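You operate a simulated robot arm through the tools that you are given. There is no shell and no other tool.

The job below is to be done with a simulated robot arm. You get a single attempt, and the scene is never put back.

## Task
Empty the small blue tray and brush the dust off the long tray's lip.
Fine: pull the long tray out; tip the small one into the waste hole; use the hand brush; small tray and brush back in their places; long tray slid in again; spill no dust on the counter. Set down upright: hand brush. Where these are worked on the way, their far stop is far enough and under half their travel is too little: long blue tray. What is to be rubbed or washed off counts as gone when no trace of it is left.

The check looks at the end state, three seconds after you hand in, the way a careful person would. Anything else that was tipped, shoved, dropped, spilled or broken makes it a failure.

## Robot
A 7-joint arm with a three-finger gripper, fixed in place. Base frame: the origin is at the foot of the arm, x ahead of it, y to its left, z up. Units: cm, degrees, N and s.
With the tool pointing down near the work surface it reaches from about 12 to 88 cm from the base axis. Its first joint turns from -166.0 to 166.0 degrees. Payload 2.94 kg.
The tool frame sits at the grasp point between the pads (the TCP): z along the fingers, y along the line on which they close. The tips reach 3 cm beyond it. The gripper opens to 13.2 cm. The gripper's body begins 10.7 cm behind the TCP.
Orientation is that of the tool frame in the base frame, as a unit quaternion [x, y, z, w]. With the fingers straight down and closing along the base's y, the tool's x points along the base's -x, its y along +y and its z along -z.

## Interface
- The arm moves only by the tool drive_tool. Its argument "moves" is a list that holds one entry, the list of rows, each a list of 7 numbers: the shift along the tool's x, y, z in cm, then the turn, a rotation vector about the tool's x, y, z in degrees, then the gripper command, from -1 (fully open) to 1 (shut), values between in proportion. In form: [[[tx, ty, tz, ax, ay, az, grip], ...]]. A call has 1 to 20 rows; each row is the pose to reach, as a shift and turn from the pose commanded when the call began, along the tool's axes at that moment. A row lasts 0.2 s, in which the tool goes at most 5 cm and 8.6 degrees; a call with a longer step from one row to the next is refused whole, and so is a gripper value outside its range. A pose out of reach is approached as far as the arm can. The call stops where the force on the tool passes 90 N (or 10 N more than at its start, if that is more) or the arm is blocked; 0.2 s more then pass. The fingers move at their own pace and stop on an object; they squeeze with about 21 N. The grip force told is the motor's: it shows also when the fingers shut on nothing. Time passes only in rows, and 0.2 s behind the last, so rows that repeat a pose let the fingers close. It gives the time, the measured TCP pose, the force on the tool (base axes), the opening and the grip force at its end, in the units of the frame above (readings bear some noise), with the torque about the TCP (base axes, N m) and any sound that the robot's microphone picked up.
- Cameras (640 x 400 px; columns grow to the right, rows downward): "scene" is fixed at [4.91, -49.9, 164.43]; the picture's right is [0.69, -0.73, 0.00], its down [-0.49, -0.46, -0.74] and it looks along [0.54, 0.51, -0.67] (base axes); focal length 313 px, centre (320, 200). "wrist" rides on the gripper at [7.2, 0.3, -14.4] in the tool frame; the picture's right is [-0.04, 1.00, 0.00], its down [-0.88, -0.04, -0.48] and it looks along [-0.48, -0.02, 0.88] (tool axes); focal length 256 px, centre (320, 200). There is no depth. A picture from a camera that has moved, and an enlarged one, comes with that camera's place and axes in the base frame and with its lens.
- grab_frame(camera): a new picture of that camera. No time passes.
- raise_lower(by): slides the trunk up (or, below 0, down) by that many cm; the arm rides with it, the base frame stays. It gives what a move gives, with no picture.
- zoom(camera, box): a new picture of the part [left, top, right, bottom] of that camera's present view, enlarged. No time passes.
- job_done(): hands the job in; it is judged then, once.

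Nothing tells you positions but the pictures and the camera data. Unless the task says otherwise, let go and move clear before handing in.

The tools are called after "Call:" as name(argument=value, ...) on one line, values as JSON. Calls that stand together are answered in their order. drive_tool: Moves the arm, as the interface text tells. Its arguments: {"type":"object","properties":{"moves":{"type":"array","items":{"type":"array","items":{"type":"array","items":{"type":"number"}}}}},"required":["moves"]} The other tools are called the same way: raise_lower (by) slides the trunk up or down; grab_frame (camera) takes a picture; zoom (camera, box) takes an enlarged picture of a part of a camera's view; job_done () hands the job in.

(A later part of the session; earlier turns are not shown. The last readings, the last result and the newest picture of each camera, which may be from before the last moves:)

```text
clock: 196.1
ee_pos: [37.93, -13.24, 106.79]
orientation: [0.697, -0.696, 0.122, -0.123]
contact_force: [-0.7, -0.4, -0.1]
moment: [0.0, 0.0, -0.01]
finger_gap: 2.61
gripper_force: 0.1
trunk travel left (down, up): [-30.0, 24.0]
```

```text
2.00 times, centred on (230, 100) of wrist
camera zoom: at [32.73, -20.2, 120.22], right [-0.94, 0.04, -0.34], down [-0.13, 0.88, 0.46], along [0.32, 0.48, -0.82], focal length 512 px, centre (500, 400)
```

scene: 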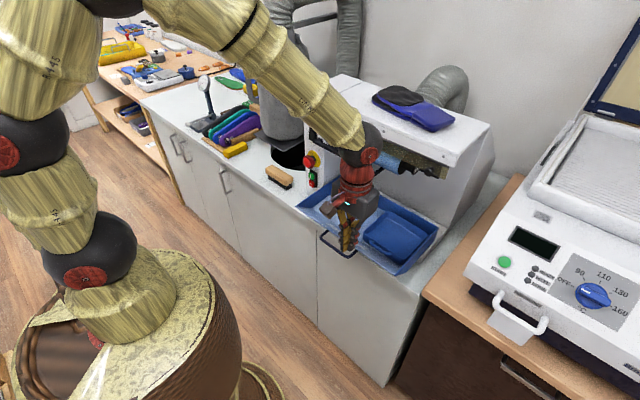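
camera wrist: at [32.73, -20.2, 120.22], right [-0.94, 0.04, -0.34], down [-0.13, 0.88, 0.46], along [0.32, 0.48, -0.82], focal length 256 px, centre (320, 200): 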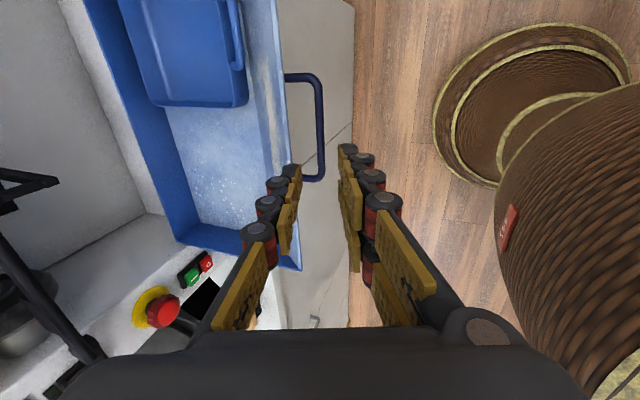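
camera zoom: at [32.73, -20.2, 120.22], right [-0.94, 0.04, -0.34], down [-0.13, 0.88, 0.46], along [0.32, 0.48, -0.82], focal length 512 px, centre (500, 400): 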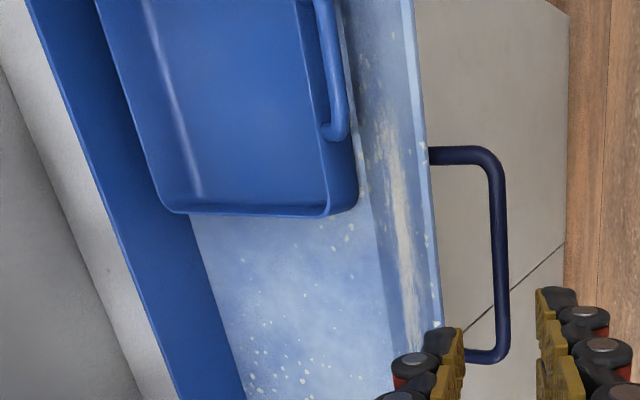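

The tray is fully out, and the streak is visibly narrower. The small tray sits about 2.4 cm too close to the lip, so I'll nudge it toward the back with a quick push on the inside of its far wall so the long tray doesn't follow.

Call:
drive_tool(moves=[[[2, -3, 0, 0, 0, 0, 1], [4, -6.2, 2, 0, 0, 0, 1], [6, -9.4, 4, 0, 0, 0, 1], [8, -12.4, 6, 0, 0, 0, 1], [9.16, -13.99, 8.07, 0, 0, 0, 1], [9.16, -13.99, 8.07, 0, 0, 0, 1]]])

Call:
grab_frame(camera="wrist")

```text
clock: 197.5
ee_pos: [53.82, -22.06, 104.02]
orientation: [0.697, -0.696, 0.123, -0.123]
contact_force: [-0.8, -0.5, 0.1]
moment: [0.01, -0.02, -0.02]
finger_gap: 0.0
gripper_force: 20.7
trunk travel left (down, up): [-30.0, 24.0]
```

```text
taken
camera wrist: at [48.76, -29.25, 117.4], right [-0.94, 0.04, -0.34], down [-0.13, 0.88, 0.46], along [0.32, 0.48, -0.82], focal length 256 px, centre (320, 200)
```

wrist: 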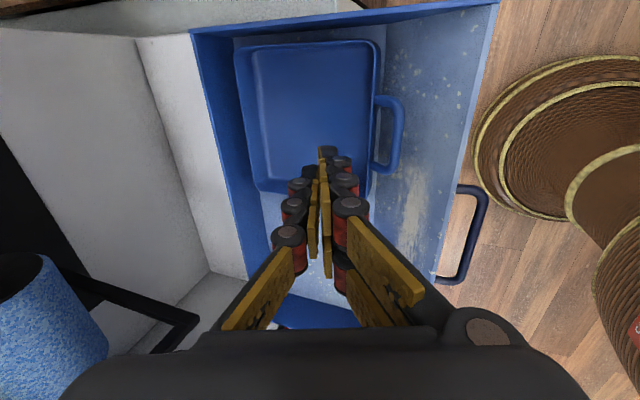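

Call:
drive_tool(moves=[[[0.3, 0, 3, 0, 0, 0, 1], [0.5, 0, 6, 0, 0, 0, 1], [0.5, 0, 8.5, 0, 0, 0, 1], [0.5, 0, 9.7, 0, 0, 0, 1], [0.5, 0, 9.7, 0, 0, 0, 1]]])

Call:
grab_frame(camera="wrist")

Call:
zoom(camera="scene", box=[310, 160, 450, 290])

```text
clock: 198.7
ee_pos: [57.12, -22.59, 95.03]
orientation: [0.697, -0.696, 0.122, -0.124]
contact_force: [-0.3, 0.3, 0.0]
moment: [-0.02, -0.04, 0.0]
finger_gap: 0.0
gripper_force: 21.4
trunk travel left (down, up): [-30.0, 24.0]
```

```text
taken
camera wrist: at [52.01, -29.77, 108.31], right [-0.94, 0.04, -0.34], down [-0.13, 0.88, 0.46], along [0.32, 0.48, -0.82], focal length 256 px, centre (320, 200)
```

wrist: 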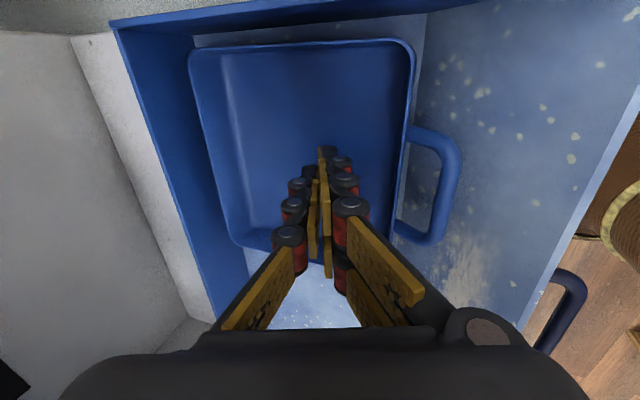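

```text
3.08 times, centred on (380, 225) of scene
camera zoom: at [4.91, -49.9, 164.43], right [0.69, -0.73, 0.0], down [-0.49, -0.46, -0.74], along [0.54, 0.51, -0.67], focal length 964 px, centre (135, 123)
```

zoom: 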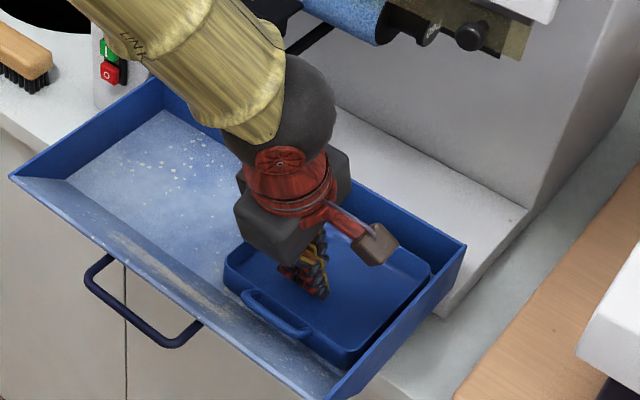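

The loop bar is at x≈50.1, so it needs about +1.4 cm. I'll approach the far wall and give it one quick push.

Call:
drive_tool(moves=[[[0, -1.4, 0.5, 0, 0, 0, 1], [0, -2.73, 0.99, 0, 0, 0, 1], [0, -2.73, 0.99, 0, 0, 0, 1], [0, -6.86, 2.5, 0, 0, 0, 1], [0, -5.0, 1.8, 0, 0, 0, 1], [0, -4.0, 1.45, 0, 0, 0, 1]]])

Call:
grab_frame(camera="wrist")

Call:
zoom(camera="scene", box=[310, 160, 450, 290])

```text
clock: 200.1
ee_pos: [61.4, -22.69, 95.06]
orientation: [0.697, -0.696, 0.122, -0.123]
contact_force: [0.2, -0.6, 0.3]
moment: [-0.03, 0.0, 0.02]
finger_gap: 0.0
gripper_force: 21.2
trunk travel left (down, up): [-30.0, 24.0]
```

```text
taken
camera wrist: at [56.23, -29.73, 108.37], right [-0.94, 0.04, -0.34], down [-0.13, 0.88, 0.46], along [0.32, 0.48, -0.82], focal length 256 px, centre (320, 200)
```

wrist: 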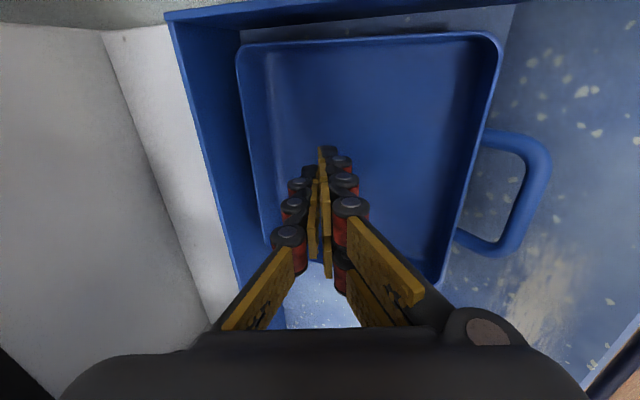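

```text
3.08 times, centred on (380, 225) of scene
camera zoom: at [4.91, -49.9, 164.43], right [0.69, -0.73, 0.0], down [-0.49, -0.46, -0.74], along [0.54, 0.51, -0.67], focal length 964 px, centre (135, 123)
```

zoom: 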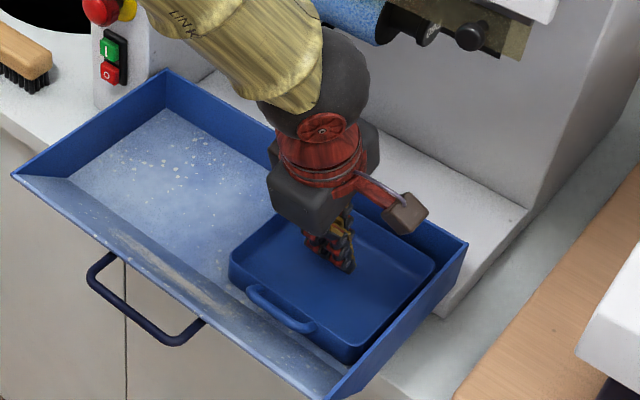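

It moved about 0.5 cm and the long tray stayed put. One more quick push.

Call:
drive_tool(moves=[[[0, 0, 0, 0, 0, 0, 1], [0, -4.0, 1.45, 0, 0, 0, 1], [0, -1.0, 0.4, 0, 0, 0, 1], [0, 1.5, -2, 0, 0, 0, 1], [0, 2, -6, 0, 0, 0, 1], [0, 2, -10, 0, 0, 0, 1]]])

Call:
grab_frame(camera="wrist")

Call:
zoom(camera="scene", box=[310, 160, 450, 290])

```text
clock: 201.5
ee_pos: [56.06, -22.54, 103.59]
orientation: [0.697, -0.696, 0.122, -0.122]
contact_force: [0.2, 0.8, -0.3]
moment: [0.0, -0.04, 0.01]
finger_gap: 0.0
gripper_force: 20.7
trunk travel left (down, up): [-30.0, 24.0]
```

```text
taken
camera wrist: at [50.96, -29.7, 117.06], right [-0.94, 0.04, -0.34], down [-0.13, 0.88, 0.46], along [0.32, 0.48, -0.82], focal length 256 px, centre (320, 200)
```

wrist: 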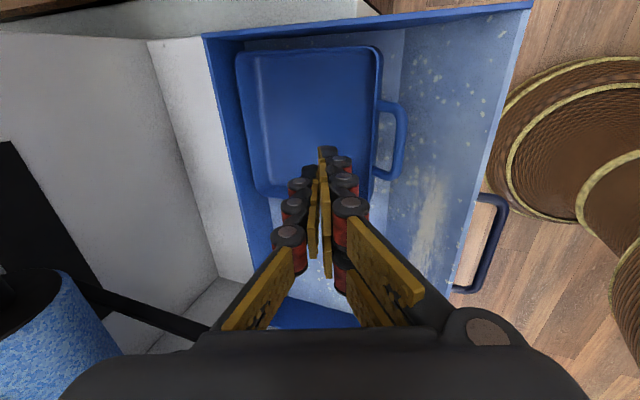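

```text
3.08 times, centred on (380, 225) of scene
camera zoom: at [4.91, -49.9, 164.43], right [0.69, -0.73, 0.0], down [-0.49, -0.46, -0.74], along [0.54, 0.51, -0.67], focal length 964 px, centre (135, 123)
```

zoom: 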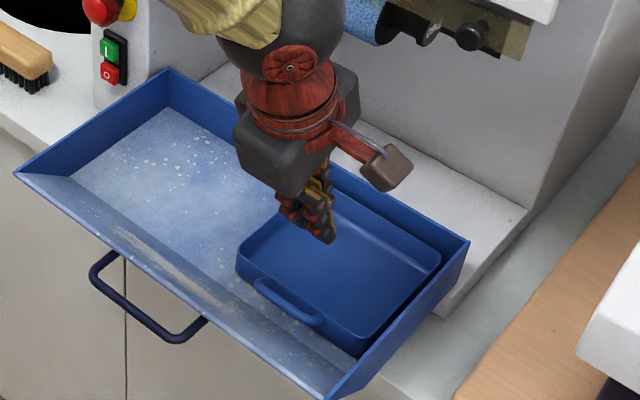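

The small tray is now back near its proper depth and the long tray is still out. Going to pick up the brush again.

Call:
drive_tool(moves=[[[0, 2.9, -2.8, -7, 0, 0, 0.5], [0, 5.8, -5.6, -14, 0, 0, 0.2], [0, 8.63, -8.46, -20, 0, 0, 0], [-4.6, 8.63, -8.46, -20, 0, 0, 0], [-9.2, 8.63, -8.46, -20, 0, 0, 0], [-13.8, 8.63, -8.46, -20, 0, 0, 0], [-18.4, 8.63, -8.46, -20, 0, 0, 0], [-23, 8.63, -8.46, -20, 0, 0, 0], [-27.6, 8.63, -8.46, -20, 0, 0, 0], [-32.2, 8.63, -8.46, -20, 0, 0, 0], [-36.8, 8.63, -8.46, -20, 0, 0, 0], [-41.4, 8.63, -8.46, -20, 0, 0, 0], [-46, 8.63, -8.46, -20, 0, 0, 0], [-50.6, 8.63, -8.46, -20, 0, 0, 0], [-50.6, 5.2, -6.6, -20, 0, 0, 0], [-50.6, 1.75, -4.7, -20, 0, 0, 0], [-50.6, -1.7, -2.8, -20, 0, 0, 0], [-50.6, -5.15, -0.9, -20, 0, 0, 0], [-50.6, -8.58, 0.99, -20, 0, 0, 0]]])

Call:
grab_frame(camera="wrist")

```text
clock: 205.5
ee_pos: [64.46, 28.0, 105.55]
orientation: [0.707, -0.707, -0.001, 0.0]
contact_force: [0.4, -1.1, -1.4]
moment: [-0.04, 0.0, 0.03]
finger_gap: 6.59
gripper_force: 0.1
trunk travel left (down, up): [-30.0, 24.0]
```

```text
taken
camera wrist: at [64.33, 20.97, 119.98], right [-1.0, 0.04, 0.0], down [0.04, 0.88, 0.48], along [0.02, 0.48, -0.88], focal length 256 px, centre (320, 200)
```

wrist: 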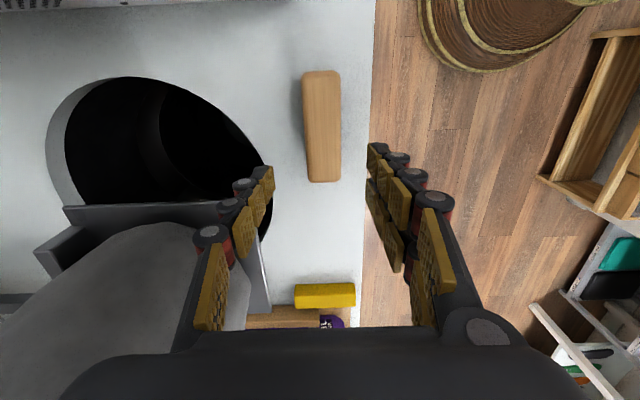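

The brush stands where I left it. Descending to grip it near the top of the block.

Call:
drive_tool(moves=[[[0, 0.05, 4.5, 0, 0, 0, 0], [0, 0.05, 9, 0, 0, 0, 0], [0, 0.05, 12, 0, 0, 0, 0], [0, 0.05, 13.6, 0, 0, 0, 0], [0, 0.05, 14.2, 0, 0, 0, 0.2], [0, 0.05, 14.2, 0, 0, 0, 1], [0, 0.05, 14.2, 0, 0, 0, 1], [0, 0.05, 14.2, 0, 0, 0, 1], [0, 0.05, 14.2, 0, 0, 0, 1]]])

Call:
drive_tool(moves=[[[0, 0, -1, 0, 0, 0, 1], [0, 0, -3, 0, 0, 0, 1], [0, 0, -6, 0, 0, 0, 1], [0, 0, -6, 0, 0, 0, 1]]])

Call:
zoom(camera="scene", box=[240, 100, 330, 190])

Call:
grab_frame(camera="wrist")

```text
clock: 207.5
ee_pos: [64.28, 28.06, 91.4]
orientation: [0.707, -0.707, -0.001, 0.0]
contact_force: [0.3, 0.2, 0.4]
moment: [0.01, -0.02, 0.02]
finger_gap: 4.15
gripper_force: 20.8
trunk travel left (down, up): [-30.0, 24.0]
```

```text
clock: 208.5
ee_pos: [64.32, 28.13, 97.48]
orientation: [0.708, -0.706, -0.001, 0.0]
contact_force: [-0.3, -0.6, -1.2]
moment: [0.02, 0.0, -0.01]
finger_gap: 4.14
gripper_force: 21.3
trunk travel left (down, up): [-30.0, 24.0]
```

```text
4.44 times, centred on (285, 145) of scene
camera zoom: at [4.91, -49.9, 164.43], right [0.69, -0.73, 0.0], down [-0.49, -0.46, -0.74], along [0.54, 0.51, -0.67], focal length 1393 px, centre (476, 444)
```

zoom: 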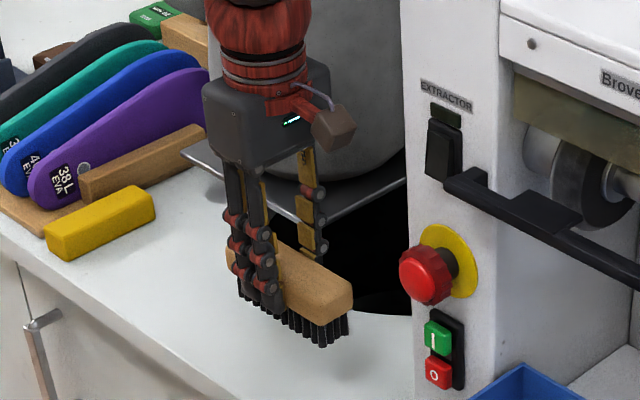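

```text
taken
camera wrist: at [64.11, 20.95, 111.89], right [-1.0, 0.04, 0.0], down [0.04, 0.88, 0.48], along [0.02, 0.48, -0.88], focal length 256 px, centre (320, 200)
```

wrist: 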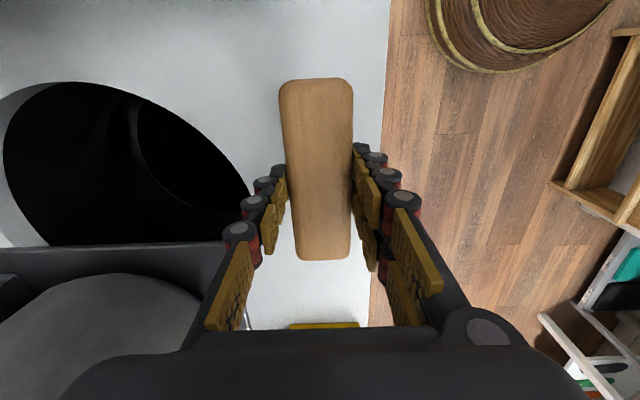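

Good grip. Carrying it back to the lip, this time using light pressure and sideways sweeps.

Call:
drive_tool(moves=[[[0, 0, -4, 0, 0, 0, 1], [0, 3, -7, 0, 0, 0, 1], [0, 7, -9, 0, 0, 0, 1], [0, 11, -11, 0, 0, 0, 1], [0, 15, -11, 0, 0, 0, 1], [0.5, 19, -11, 0, 0, 0, 1], [5, 19.3, -11, 0, 0, 0, 1], [9.5, 19.3, -11, 0, 0, 0, 1], [14, 19.3, -11, 0, 0, 0, 1], [18.5, 19.3, -11, 0, 0, 0, 1], [23, 19.3, -11, 0, 0, 0, 1], [27.5, 19.3, -11, 0, 0, 0, 1], [32, 19.3, -11, 0, 0, 0, 1], [36.5, 18, -10, 0, 0, 0, 1], [36.6, 15.5, -7, 0, 0, 0, 1], [36.6, 15.3, -5, 0, 0, 0, 1], [36.6, 15.3, -4.2, 0, 0, 0, 1], [36.6, 15.3, -4.2, 0, 0, 0, 1]]])

Call:
grab_frame(camera="wrist")

Call:
zoom(camera="scene", box=[280, 180, 390, 280])

```text
clock: 212.3
ee_pos: [49.13, -8.63, 101.55]
orientation: [0.708, -0.707, -0.001, -0.001]
contact_force: [0.5, 0.4, -0.5]
moment: [-0.01, 0.04, 0.0]
finger_gap: 4.16
gripper_force: 20.7
trunk travel left (down, up): [-30.0, 24.0]
```

```text
taken
camera wrist: at [48.93, -15.74, 115.94], right [-1.0, 0.04, 0.0], down [0.04, 0.88, 0.48], along [0.02, 0.48, -0.88], focal length 256 px, centre (320, 200)
```

wrist: 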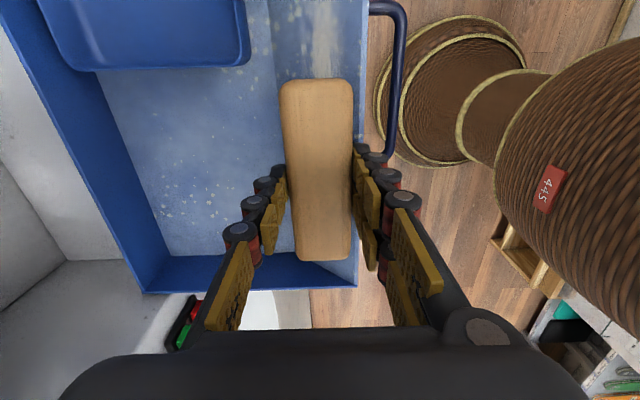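

```text
4.00 times, centred on (335, 230) of scene
camera zoom: at [4.91, -49.9, 164.43], right [0.69, -0.73, 0.0], down [-0.49, -0.46, -0.74], along [0.54, 0.51, -0.67], focal length 1253 px, centre (260, 80)
```

zoom: 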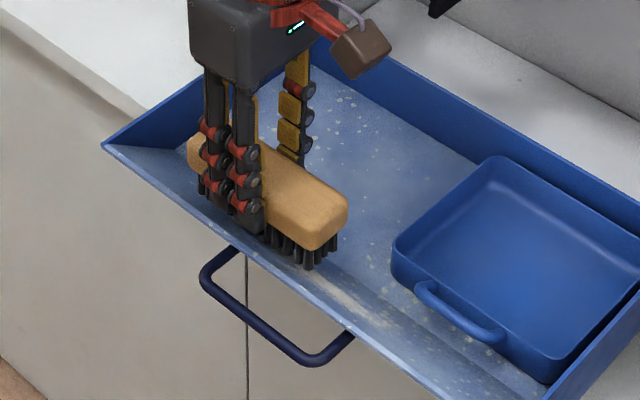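

Now finding light contact with fine steps.

Call:
drive_tool(moves=[[[0, 0, 0.4, 0, 0, 0, 1], [0, 0, 0.8, 0, 0, 0, 1], [0, 0, 0.8, 0, 0, 0, 1]]])

Call:
drive_tool(moves=[[[0, 0, 0.15, 0, 0, 0, 1], [0, 0, 0.25, 0, 0, 0, 1], [0, 0, 0.25, 0, 0, 0, 1]]])

Call:
drive_tool(moves=[[[0, 0, 0.15, 0, 0, 0, 1], [0, 0, 0.25, 0, 0, 0, 1], [0, 0, 0.25, 0, 0, 0, 1]]])

```text
clock: 213.1
ee_pos: [49.18, -8.59, 100.89]
orientation: [0.708, -0.706, -0.001, 0.0]
contact_force: [1.2, -0.1, -1.0]
moment: [0.08, -0.04, -0.01]
finger_gap: 4.14
gripper_force: 21.3
trunk travel left (down, up): [-30.0, 24.0]
```

```text
clock: 213.9
ee_pos: [49.06, -8.57, 100.47]
orientation: [0.707, -0.707, 0.0, -0.001]
contact_force: [0.8, -0.2, 0.8]
moment: [0.04, -0.03, 0.0]
finger_gap: 4.16
gripper_force: 21.1
trunk travel left (down, up): [-30.0, 24.0]
```

```text
clock: 214.7
ee_pos: [49.07, -8.67, 100.45]
orientation: [0.708, -0.706, -0.001, 0.0]
contact_force: [0.6, -0.2, -0.6]
moment: [0.09, 0.02, -0.05]
finger_gap: 4.12
gripper_force: 20.8
trunk travel left (down, up): [-30.0, 24.0]
```

Call:
drive_tool(moves=[[[0, 0, 0.15, 0, 0, 0, 1], [0, 0, 0.3, 0, 0, 0, 1], [0, 0, 0.3, 0, 0, 0, 1]]])

Call:
drive_tool(moves=[[[0, 0, 0.1, 0, 0, 0, 1], [0, 0, 0.2, 0, 0, 0, 1], [0, 0, 0.2, 0, 0, 0, 1]]])

Call:
zoom(camera="scene", box=[290, 190, 370, 260])

```text
clock: 215.5
ee_pos: [49.24, -8.67, 100.24]
orientation: [0.707, -0.707, 0.001, -0.002]
contact_force: [5.6, -0.5, 13.1]
moment: [0.21, -0.04, -0.14]
finger_gap: 4.14
gripper_force: 21.2
trunk travel left (down, up): [-30.0, 24.0]
```

```text
clock: 216.3
ee_pos: [49.25, -8.64, 99.99]
orientation: [0.707, -0.707, 0.002, -0.001]
contact_force: [14.2, -1.1, 20.6]
moment: [-0.03, -0.37, -0.04]
finger_gap: 4.16
gripper_force: 20.8
trunk travel left (down, up): [-30.0, 24.0]
```

```text
5.71 times, centred on (330, 225) of scene
camera zoom: at [4.91, -49.9, 164.43], right [0.69, -0.73, 0.0], down [-0.49, -0.46, -0.74], along [0.54, 0.51, -0.67], focal length 1791 px, centre (263, 57)
```

zoom: 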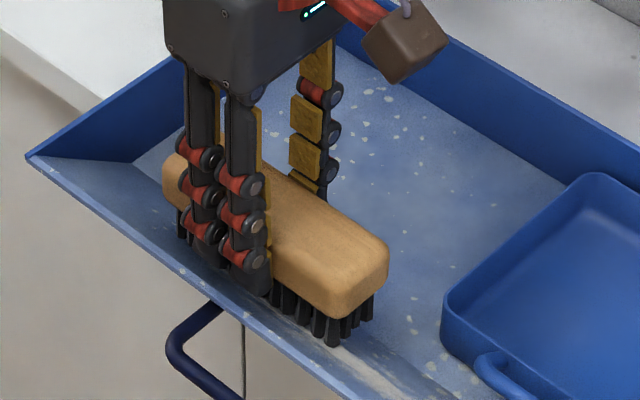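

Solid contact. I'll ease off slightly and sweep along the lip, back and forth, at two heights on the slope.

Call:
drive_tool(moves=[[[0, 0, -0.15, 0, 0, 0, 1], [-1.2, 0, -0.15, 0, 0, 0, 1], [-2.4, 0, -0.15, 0, 0, 0, 1], [-3.6, 0, -0.15, 0, 0, 0, 1], [-4.8, 0, -0.15, 0, 0, 0, 1], [-6, 0, -0.15, 0, 0, 0, 1], [-4.8, 0, -0.15, 0, 0, 0, 1], [-3.6, 0, -0.15, 0, 0, 0, 1], [-2.4, 0, -0.15, 0, 0, 0, 1], [-1.2, 0, -0.15, 0, 0, 0, 1], [0, 0, -0.15, 0, 0, 0, 1], [0, -0.6, 0.32, 0, 0, 0, 1], [-1.5, -0.6, 0.32, 0, 0, 0, 1], [-3, -0.6, 0.32, 0, 0, 0, 1], [-4.5, -0.6, 0.32, 0, 0, 0, 1], [-6, -0.6, 0.32, 0, 0, 0, 1], [-4.5, -0.6, 0.32, 0, 0, 0, 1], [-3, -0.6, 0.32, 0, 0, 0, 1], [-1.5, -0.6, 0.32, 0, 0, 0, 1], [0, -0.6, 0.32, 0, 0, 0, 1]]])

Call:
zoom(camera="wrist", box=[260, 0, 400, 180])

Call:
zoom(camera="scene", box=[290, 190, 390, 280])

```text
clock: 220.5
ee_pos: [49.7, -8.64, 99.43]
orientation: [0.708, -0.706, -0.001, 0.001]
contact_force: [3.7, 0.5, 2.4]
moment: [0.07, -0.13, 0.02]
finger_gap: 4.1
gripper_force: 20.8
trunk travel left (down, up): [-30.0, 24.0]
```

```text
2.22 times, centred on (330, 90) of wrist
camera zoom: at [49.43, -15.73, 113.83], right [-1.0, 0.04, 0.0], down [0.04, 0.88, 0.48], along [0.02, 0.48, -0.88], focal length 569 px, centre (298, 444)
```

zoom: 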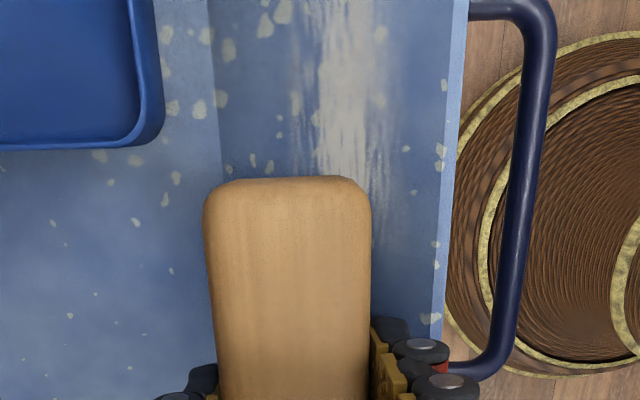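

```text
4.44 times, centred on (340, 235) of scene
camera zoom: at [4.91, -49.9, 164.43], right [0.69, -0.73, 0.0], down [-0.49, -0.46, -0.74], along [0.54, 0.51, -0.67], focal length 1393 px, centre (231, 44)
```

zoom: 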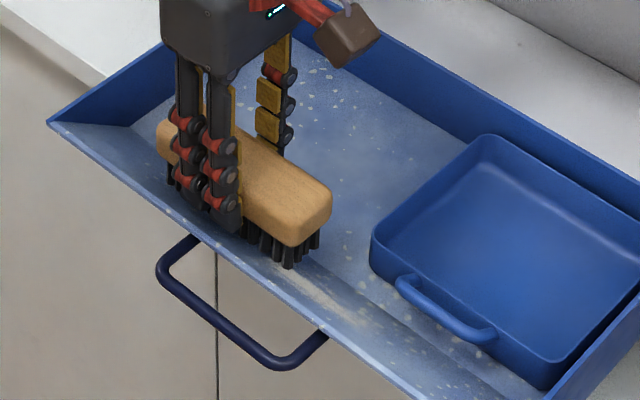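

The area beside the brush looks clean now. I'll lift away to inspect the whole lip.

Call:
drive_tool(moves=[[[0, 0.3, -2, 0, 0, 0, 1], [-3, 1, -6, 0, 0, 0, 1], [-7, 2, -9, 0, 0, 0, 1], [-11, 3, -12, 0, 0, 0, 1]]])

Call:
zoom(camera="wrist", box=[200, 0, 400, 160])

Call:
zoom(camera="scene", box=[290, 190, 390, 280])

```text
refused: row 2 steps farther than a row can; nothing moved
```

```text
2.50 times, centred on (300, 80) of wrist
camera zoom: at [49.43, -15.73, 113.83], right [-1.0, 0.04, 0.0], down [0.04, 0.88, 0.48], along [0.02, 0.48, -0.88], focal length 640 px, centre (370, 500)
```

zoom: 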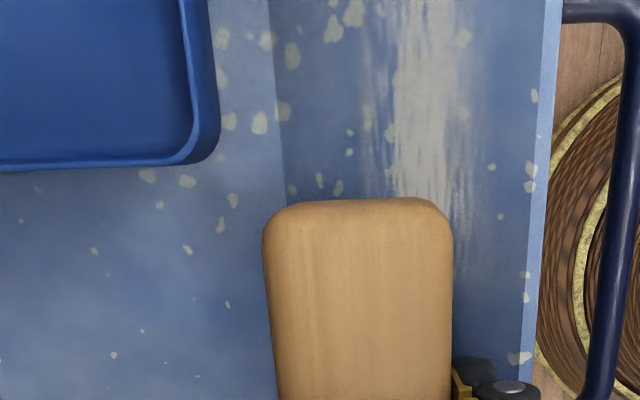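

```text
4.44 times, centred on (340, 235) of scene
camera zoom: at [4.91, -49.9, 164.43], right [0.69, -0.73, 0.0], down [-0.49, -0.46, -0.74], along [0.54, 0.51, -0.67], focal length 1393 px, centre (231, 44)
```

zoom: 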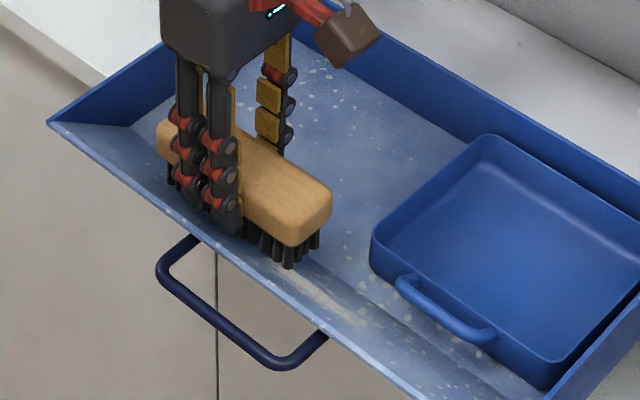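

The lift was refused because a step was too long; nothing moved. I'll lift in smaller steps.

Call:
drive_tool(moves=[[[0, 0.2, -1.5, 0, 0, 0, 1], [-1, 0.5, -4.5, 0, 0, 0, 1], [-3, 1, -7.5, 0, 0, 0, 1], [-6, 1.5, -10, 0, 0, 0, 1], [-9.5, 2, -12, 0, 0, 0, 1], [-13.5, 2.5, -13, 0, 0, 0, 1]]])

Call:
grab_frame(camera="wrist")

Call:
zoom(camera="scene", box=[290, 190, 390, 280])

```text
clock: 221.9
ee_pos: [47.12, 4.91, 112.61]
orientation: [0.707, -0.707, -0.001, 0.0]
contact_force: [-0.2, 0.6, -1.9]
moment: [0.01, -0.03, 0.01]
finger_gap: 4.12
gripper_force: 21.0
trunk travel left (down, up): [-30.0, 24.0]
```

```text
taken
camera wrist: at [46.93, -2.13, 126.91], right [-1.0, 0.04, 0.0], down [0.04, 0.88, 0.48], along [0.02, 0.48, -0.88], focal length 256 px, centre (320, 200)
```

wrist: 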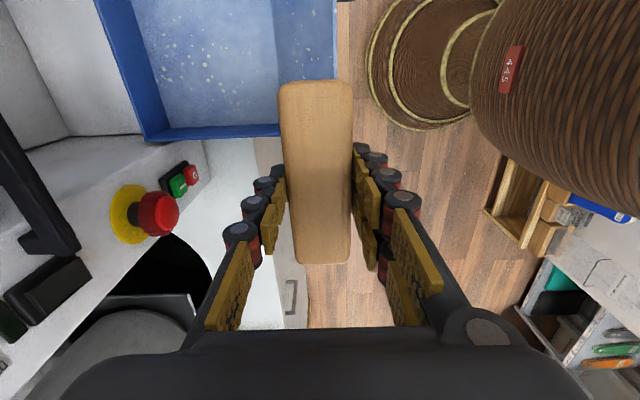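

```text
4.44 times, centred on (340, 235) of scene
camera zoom: at [4.91, -49.9, 164.43], right [0.69, -0.73, 0.0], down [-0.49, -0.46, -0.74], along [0.54, 0.51, -0.67], focal length 1393 px, centre (231, 44)
```

zoom: 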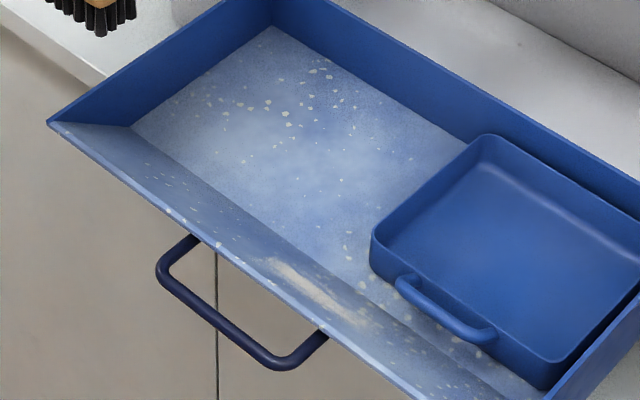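

The left half of the streak is gone; only the part from about y=−13 to −20 remains. I'll move the brush right and repeat there.

Call:
drive_tool(moves=[[[3, 0, 1, 0, 0, 0, 1], [6.5, -0.5, 2.5, 0, 0, 0, 1], [10, -1, 4, 0, 0, 0, 1], [13.5, -1.6, 6, 0, 0, 0, 1], [16, -2.13, 8.5, 0, 0, 0, 1], [17.2, -2.13, 10.5, 0, 0, 0, 1], [17.2, -2.13, 12, 0, 0, 0, 1], [17.2, -2.13, 12.7, 0, 0, 0, 1], [17.2, -2.13, 12.9, 0, 0, 0, 1], [17.2, -2.13, 12.9, 0, 0, 0, 1]]])

Call:
grab_frame(camera="wrist")

Call:
zoom(camera="scene", box=[300, 190, 390, 270])

```text
clock: 224.1
ee_pos: [49.4, -12.34, 99.64]
orientation: [0.708, -0.706, 0.0, -0.001]
contact_force: [2.0, 0.3, 2.0]
moment: [0.06, 0.02, -0.02]
finger_gap: 4.12
gripper_force: 21.1
trunk travel left (down, up): [-30.0, 24.0]
```

```text
taken
camera wrist: at [49.17, -19.46, 114.01], right [-1.0, 0.04, 0.0], down [0.04, 0.88, 0.48], along [0.02, 0.48, -0.88], focal length 256 px, centre (320, 200)
```

wrist: 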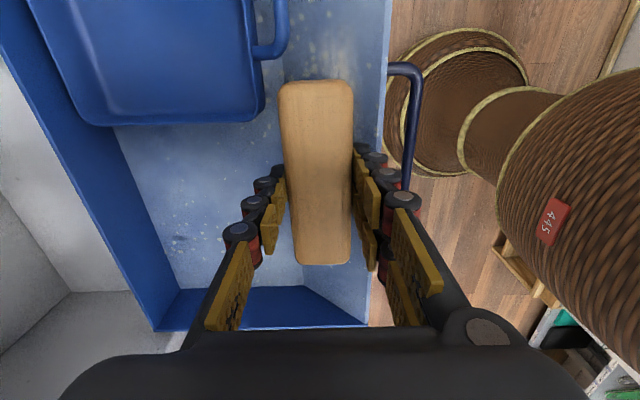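

```text
5.00 times, centred on (345, 230) of scene
camera zoom: at [4.91, -49.9, 164.43], right [0.69, -0.73, 0.0], down [-0.49, -0.46, -0.74], along [0.54, 0.51, -0.67], focal length 1567 px, centre (195, 50)
```

zoom: 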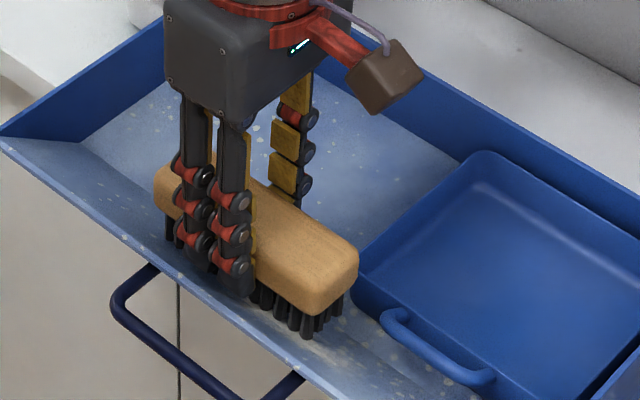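

Light contact. Sweeping side to side over the remaining streak at two slope positions.

Call:
drive_tool(moves=[[[0, 0, 0.12, 0, 0, 0, 1], [1.2, 0, 0.12, 0, 0, 0, 1], [2.4, 0, 0.12, 0, 0, 0, 1], [1.2, 0, 0.12, 0, 0, 0, 1], [0, 0, 0.12, 0, 0, 0, 1], [-1.5, 0, 0.12, 0, 0, 0, 1], [-3, 0, 0.12, 0, 0, 0, 1], [-1.5, 0, 0.12, 0, 0, 0, 1], [0, 0, 0.12, 0, 0, 0, 1], [1.2, 0, 0.12, 0, 0, 0, 1], [2.4, 0, 0.12, 0, 0, 0, 1], [2.4, -0.5, 0.51, 0, 0, 0, 1], [1.2, -0.5, 0.51, 0, 0, 0, 1], [0, -0.5, 0.51, 0, 0, 0, 1], [-1.5, -0.5, 0.51, 0, 0, 0, 1], [-3, -0.5, 0.51, 0, 0, 0, 1], [-1.5, -0.5, 0.51, 0, 0, 0, 1], [0, -0.5, 0.51, 0, 0, 0, 1], [1.2, -0.5, 0.51, 0, 0, 0, 1], [2.4, -0.5, 0.51, 0, 0, 0, 1]]])

Call:
drive_tool(moves=[[[0, 0.2, -1.5, 0, 0, 0, 1], [-1, 0.5, -4.5, 0, 0, 0, 1], [-3, 1, -7.5, 0, 0, 0, 1], [-6, 1.5, -10, 0, 0, 0, 1], [-9.5, 2, -12, 0, 0, 0, 1], [-13.5, 2.5, -13, 0, 0, 0, 1], [-17.5, 2.5, -13, 0, 0, 0, 1]]])

Call:
zoom(camera="scene", box=[290, 190, 390, 280])

Call:
grab_frame(camera="wrist")

```text
clock: 228.3
ee_pos: [49.98, -14.53, 99.19]
orientation: [0.708, -0.706, 0.0, 0.0]
contact_force: [21.6, 11.3, 25.1]
moment: [0.47, -0.68, 0.07]
finger_gap: 4.14
gripper_force: 21.2
trunk travel left (down, up): [-30.0, 24.0]
```

```text
clock: 229.9
ee_pos: [47.31, 2.97, 112.03]
orientation: [0.707, -0.707, -0.001, 0.0]
contact_force: [-0.1, 0.0, -0.4]
moment: [-0.03, 0.02, -0.03]
finger_gap: 4.12
gripper_force: 21.3
trunk travel left (down, up): [-30.0, 24.0]
```

```text
4.44 times, centred on (340, 235) of scene
camera zoom: at [4.91, -49.9, 164.43], right [0.69, -0.73, 0.0], down [-0.49, -0.46, -0.74], along [0.54, 0.51, -0.67], focal length 1393 px, centre (231, 44)
```

zoom: 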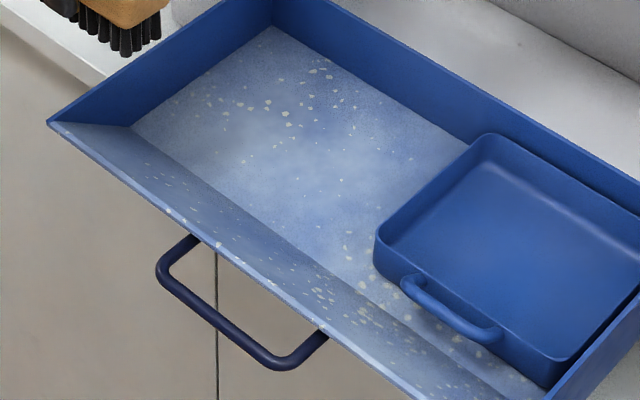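

```text
taken
camera wrist: at [47.06, -4.19, 126.38], right [-1.0, 0.04, 0.0], down [0.04, 0.88, 0.48], along [0.02, 0.48, -0.88], focal length 256 px, centre (320, 200)
```

wrist: 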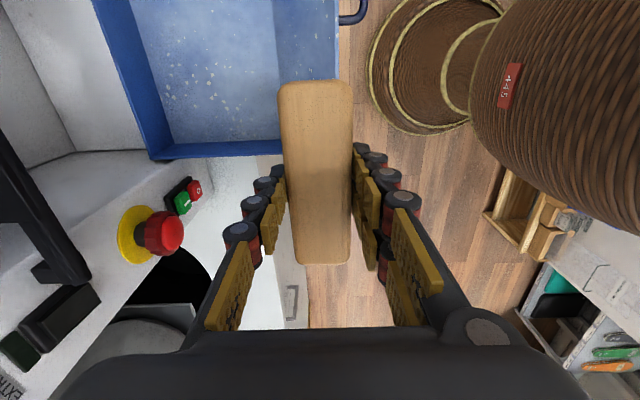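

The streak appears to be gone. I'll zoom in to check for any remaining trace.

Call:
zoom(camera="scene", box=[320, 230, 380, 275])

Call:
zoom(camera="scene", box=[295, 205, 355, 250])

```text
8.89 times, centred on (350, 252) of scene
camera zoom: at [4.91, -49.9, 164.43], right [0.69, -0.73, 0.0], down [-0.49, -0.46, -0.74], along [0.54, 0.51, -0.67], focal length 2785 px, centre (53, -267)
```

zoom: 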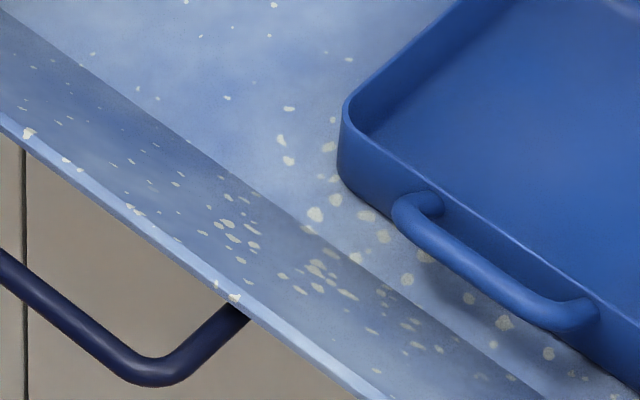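

```text
8.89 times, centred on (325, 228) of scene
camera zoom: at [4.91, -49.9, 164.43], right [0.69, -0.73, 0.0], down [-0.49, -0.46, -0.74], along [0.54, 0.51, -0.67], focal length 2785 px, centre (276, -44)
```

zoom: 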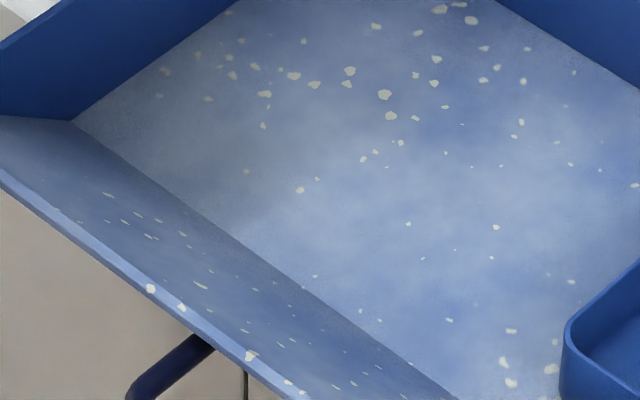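

No trace of the streak remains. Returning the brush to its original place beside the yellow block.

Call:
drive_tool(moves=[[[-4.5, 1, 0, 0, 0, 0, 1], [-9, 2, 0, 0, 0, 0, 1], [-13.5, 2, 0, 0, 0, 0, 1], [-18, 2, 0, 0, 0, 0, 1], [-22.5, 2, 0, 0, 0, 0, 1], [-27, 2, 0, 0, 0, 0, 1], [-31.5, 2, 0, 0, 0, 0, 1], [-36, 2, 0, 0, 0, 0, 1], [-40.5, 2, 0, 0, 0, 0, 1], [-44.6, 1, 0, 0, 0, 0, 1], [-44.6, -3.3, 0.5, 0, 0, 0, 1], [-44.6, -7.6, 1.5, 0, 0, 0, 1], [-44.6, -11.9, 3, 0, 0, 0, 1], [-44.6, -15.5, 5, 0, 0, 0, 1], [-44.6, -17.2, 8, 0, 0, 0, 1], [-44.6, -17.2, 12, 0, 0, 0, 1], [-44.6, -17.2, 15.5, 0, 0, 0, 1], [-44.6, -17.2, 17.5, 0, 0, 0, 1], [-44.6, -17.2, 17.5, 0, 0, 0, 1]]])

Call:
grab_frame(camera="wrist")

Call:
zoom(camera="scene", box=[210, 100, 300, 190])

```text
clock: 233.9
ee_pos: [64.37, 47.48, 94.7]
orientation: [0.708, -0.706, -0.001, -0.001]
contact_force: [0.2, -0.6, -1.4]
moment: [-0.01, -0.03, 0.0]
finger_gap: 4.13
gripper_force: 21.4
trunk travel left (down, up): [-30.0, 24.0]
```

```text
taken
camera wrist: at [64.21, 40.37, 109.08], right [-1.0, 0.04, 0.0], down [0.04, 0.88, 0.48], along [0.02, 0.48, -0.88], focal length 256 px, centre (320, 200)
```

wrist: 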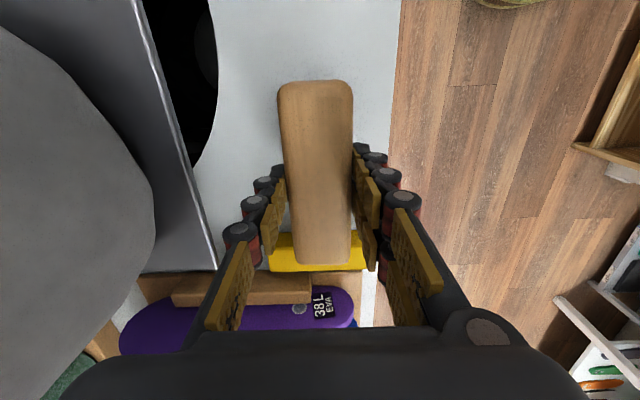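

```text
4.44 times, centred on (255, 145) of scene
camera zoom: at [4.91, -49.9, 164.43], right [0.69, -0.73, 0.0], down [-0.49, -0.46, -0.74], along [0.54, 0.51, -0.67], focal length 1393 px, centre (609, 444)
```

zoom: 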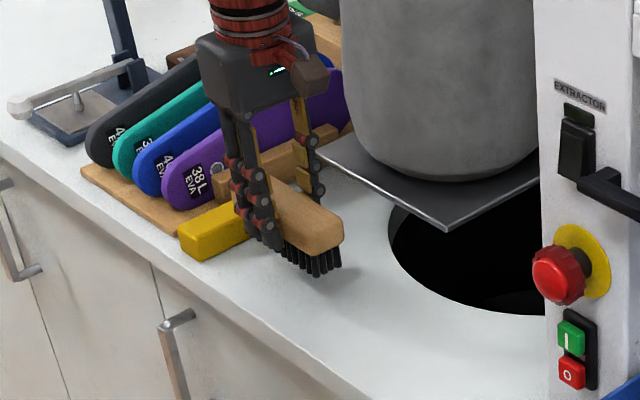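

Position matches the original spot. Lowering gently to the counter.

Call:
drive_tool(moves=[[[0, 0, 1.2, 0, 0, 0, 1], [0, 0, 2.2, 0, 0, 0, 1], [0, 0, 2.9, 0, 0, 0, 1], [0, 0, 2.9, 0, 0, 0, 1]]])

Call:
drive_tool(moves=[[[0, 0, 0.2, 0, 0, 0, 1], [0, 0, 0.4, 0, 0, 0, 1], [0, 0, 0.4, 0, 0, 0, 1]]])

Call:
zoom(camera="scene", box=[220, 110, 290, 180])

```text
clock: 234.9
ee_pos: [64.39, 47.48, 91.81]
orientation: [0.708, -0.707, -0.001, 0.0]
contact_force: [0.1, -0.4, -0.6]
moment: [-0.01, -0.02, -0.01]
finger_gap: 4.12
gripper_force: 21.5
trunk travel left (down, up): [-30.0, 24.0]
```

```text
clock: 235.7
ee_pos: [64.26, 47.54, 91.4]
orientation: [0.708, -0.707, -0.001, 0.0]
contact_force: [-0.7, 0.3, -0.7]
moment: [-0.03, 0.02, 0.01]
finger_gap: 4.13
gripper_force: 20.9
trunk travel left (down, up): [-30.0, 24.0]
```

```text
5.71 times, centred on (255, 145) of scene
camera zoom: at [4.91, -49.9, 164.43], right [0.69, -0.73, 0.0], down [-0.49, -0.46, -0.74], along [0.54, 0.51, -0.67], focal length 1791 px, centre (691, 514)
```

zoom: 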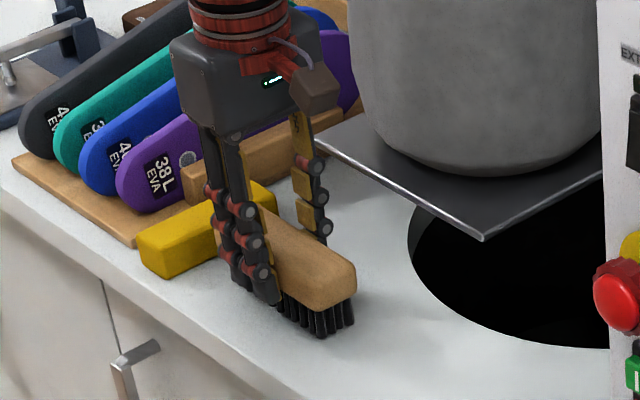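

Call:
drive_tool(moves=[[[0, 0, 0.15, 0, 0, 0, 1], [0, 0, 0.3, 0, 0, 0, 1], [0, 0, 0.3, 0, 0, 0, 1]]])

Call:
drive_tool(moves=[[[0, 0, 0.15, 0, 0, 0, 1], [0, 0, 0.25, 0, 0, 0, 1], [0, 0, 0.25, 0, 0, 0, 1]]])

```text
clock: 236.5
ee_pos: [64.4, 47.41, 91.19]
orientation: [0.708, -0.707, -0.001, -0.001]
contact_force: [-1.3, -0.2, 3.1]
moment: [-0.29, -0.05, -0.02]
finger_gap: 4.14
gripper_force: 20.7
trunk travel left (down, up): [-30.0, 24.0]
```

```text
clock: 237.3
ee_pos: [64.41, 47.53, 91.18]
orientation: [0.708, -0.706, 0.0, -0.002]
contact_force: [-1.6, -1.1, 17.4]
moment: [-0.57, -0.21, 0.0]
finger_gap: 4.14
gripper_force: 20.9
trunk travel left (down, up): [-30.0, 24.0]
```

Contact made. Opening the fingers and rising straight up.

Call:
drive_tool(moves=[[[0, 0, -0.15, 0, 0, 0, 0.36], [0, 0, -0.15, 0, 0, 0, 0.3], [0, 0, -0.15, 0, 0, 0, 0.1], [0, 0, -0.15, 0, 0, 0, 0], [0, 0, -0.15, 0, 0, 0, 0], [0, 0, -2, 0, 0, 0, 0], [0, 0, -5, 0, 0, 0, 0], [0, 0, -9, 0, 0, 0, 0], [0, 0, -13, 0, 0, 0, 0]]])

Call:
grab_frame(camera="wrist")

Call:
zoom(camera="scene", box=[210, 100, 310, 190])

```text
clock: 239.3
ee_pos: [64.48, 47.42, 103.98]
orientation: [0.708, -0.706, 0.0, 0.0]
contact_force: [-1.1, 0.1, -1.2]
moment: [0.0, -0.06, -0.04]
finger_gap: 6.61
gripper_force: 0.1
trunk travel left (down, up): [-30.0, 24.0]
```

```text
taken
camera wrist: at [64.21, 40.26, 118.28], right [-1.0, 0.04, 0.0], down [0.04, 0.88, 0.48], along [0.02, 0.48, -0.88], focal length 256 px, centre (320, 200)
```

wrist: 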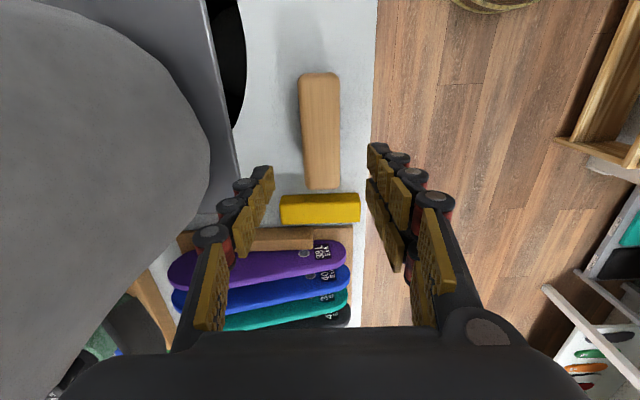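

```text
4.44 times, centred on (260, 145) of scene
camera zoom: at [4.91, -49.9, 164.43], right [0.69, -0.73, 0.0], down [-0.49, -0.46, -0.74], along [0.54, 0.51, -0.67], focal length 1393 px, centre (587, 444)
```

zoom: 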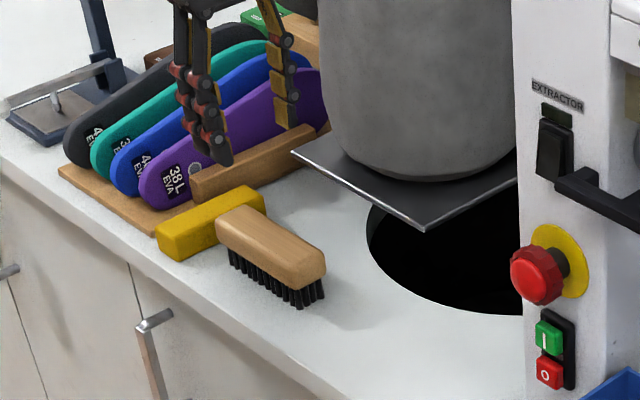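

The brush is upright in its original place. Now to the trays: I'll travel back, turn the tool forward, and slide the small tray to its original position.

Call:
drive_tool(moves=[[[0, 3.9, -1, 0, 0, 0, 0.3], [0, 7.8, -2, 0, 0, 0, 0.6], [0, 11.7, -3, 0, 0, 0, 1], [0, 15.6, -4, 0, 0, 0, 1], [0, 19.5, -4, 0, 0, 0, 1], [4.64, 19.5, -4, 0, 0, 6.43, 1], [9.28, 19.5, -4, 0, 0, 12.86, 1], [13.9, 19.5, -4, 0, 0, 19.3, 1], [18.5, 19.5, -4, 0, 0, 25.7, 1], [23.2, 19.5, -4, 0, 0, 32.1, 1], [27.8, 19.5, -4, 0, 0, 38.6, 1], [32.5, 19.5, -4, 0, 0, 45, 1], [37.1, 19.5, -4, 0, 0, 51.4, 1], [41.7, 19.5, -4, 0, 0, 57.9, 1], [46.4, 19.5, -4, 0, 0, 64.3, 1], [51, 19.5, -4, 0, 0, 70.7, 1], [55.7, 19.5, -4, 0, 0, 77.1, 1], [60.3, 19.5, -4, 0, 0, 83.6, 1], [63, 19.5, -4, 0, 0, 90, 1]]])

Call:
grab_frame(camera="wrist")

Call:
zoom(camera="wrist", box=[180, 60, 460, 290])

```text
clock: 243.3
ee_pos: [45.09, -15.62, 107.67]
orientation: [0.0, 1.0, 0.001, -0.001]
contact_force: [-0.4, -0.5, 0.6]
moment: [0.04, 0.01, -0.02]
finger_gap: 0.01
gripper_force: 21.2
trunk travel left (down, up): [-30.0, 24.0]
```

```text
taken
camera wrist: at [37.83, -15.27, 122.03], right [0.04, 1.0, 0.0], down [0.88, -0.04, 0.47], along [0.47, -0.02, -0.88], focal length 256 px, centre (320, 200)
```

wrist: 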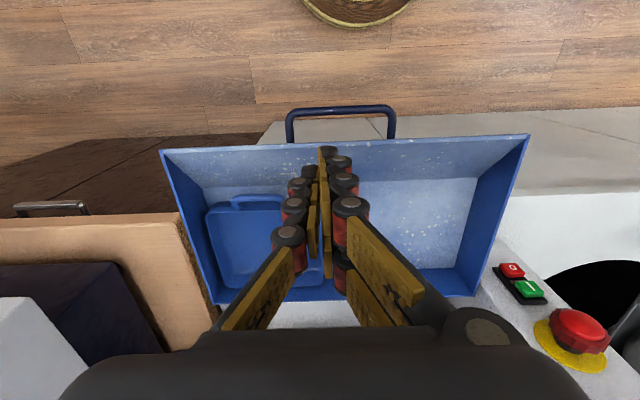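

```text
1.74 times, centred on (320, 175) of wrist
camera zoom: at [37.83, -15.27, 122.03], right [0.04, 1.0, 0.0], down [0.88, -0.04, 0.47], along [0.47, -0.02, -0.88], focal length 445 px, centre (320, 244)
```

zoom: 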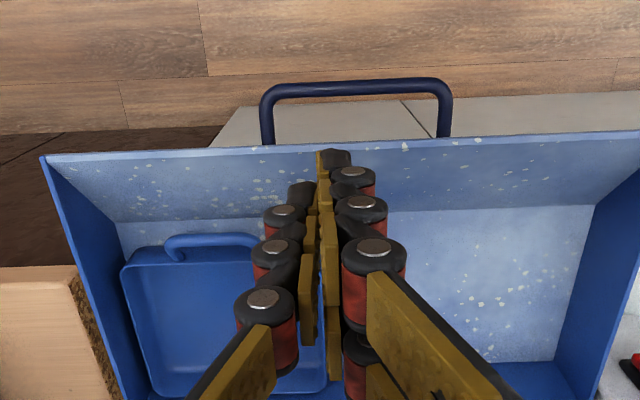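

The lip is clean and the small tray sits at about y=−23.2 with the right depth. I'll enter it near its left wall and slide it left about 8.8 cm.

Call:
drive_tool(moves=[[[-2, -0.7, 0.5, 0, -7.5, 0, 1], [-4, -1.4, 1.5, 0, -15, 0, 1], [-6, -2.1, 2.7, 0, -22.5, 0, 1], [-8.16, -2.9, 3.8, 0, -30, 0, 1], [-8.16, -2.9, 3.8, 0, -30, 0, 1]]])

Call:
drive_tool(moves=[[[0, 0, 3, 0, 0, 0, 1], [0, 0, 6, 0, 0, 0, 1], [0, 0, 8.5, 0, 0, 0, 1], [0, 0, 10.2, 0, 0, 0, 1], [0, 0, 10.2, 0, 0, 0, 1]]])

Call:
grab_frame(camera="wrist")

```text
clock: 244.5
ee_pos: [53.14, -18.54, 104.16]
orientation: [0.0, 0.966, 0.0, 0.259]
contact_force: [-0.9, 0.0, 0.3]
moment: [0.0, -0.02, -0.02]
finger_gap: 0.0
gripper_force: 20.8
trunk travel left (down, up): [-30.0, 24.0]
```

```text
clock: 245.7
ee_pos: [58.26, -18.56, 95.16]
orientation: [-0.001, 0.966, 0.001, 0.259]
contact_force: [0.0, -0.8, -0.2]
moment: [-0.01, 0.02, 0.02]
finger_gap: 0.0
gripper_force: 21.1
trunk travel left (down, up): [-30.0, 24.0]
```

```text
taken
camera wrist: at [44.96, -18.11, 103.92], right [0.04, 1.0, 0.02], down [0.52, -0.04, 0.85], along [0.85, -0.02, -0.52], focal length 256 px, centre (320, 200)
```

wrist: 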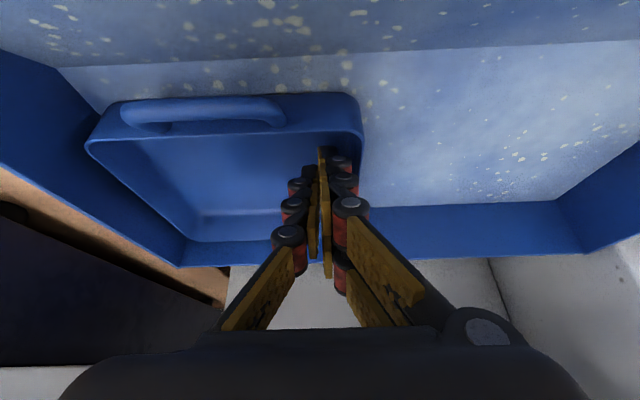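

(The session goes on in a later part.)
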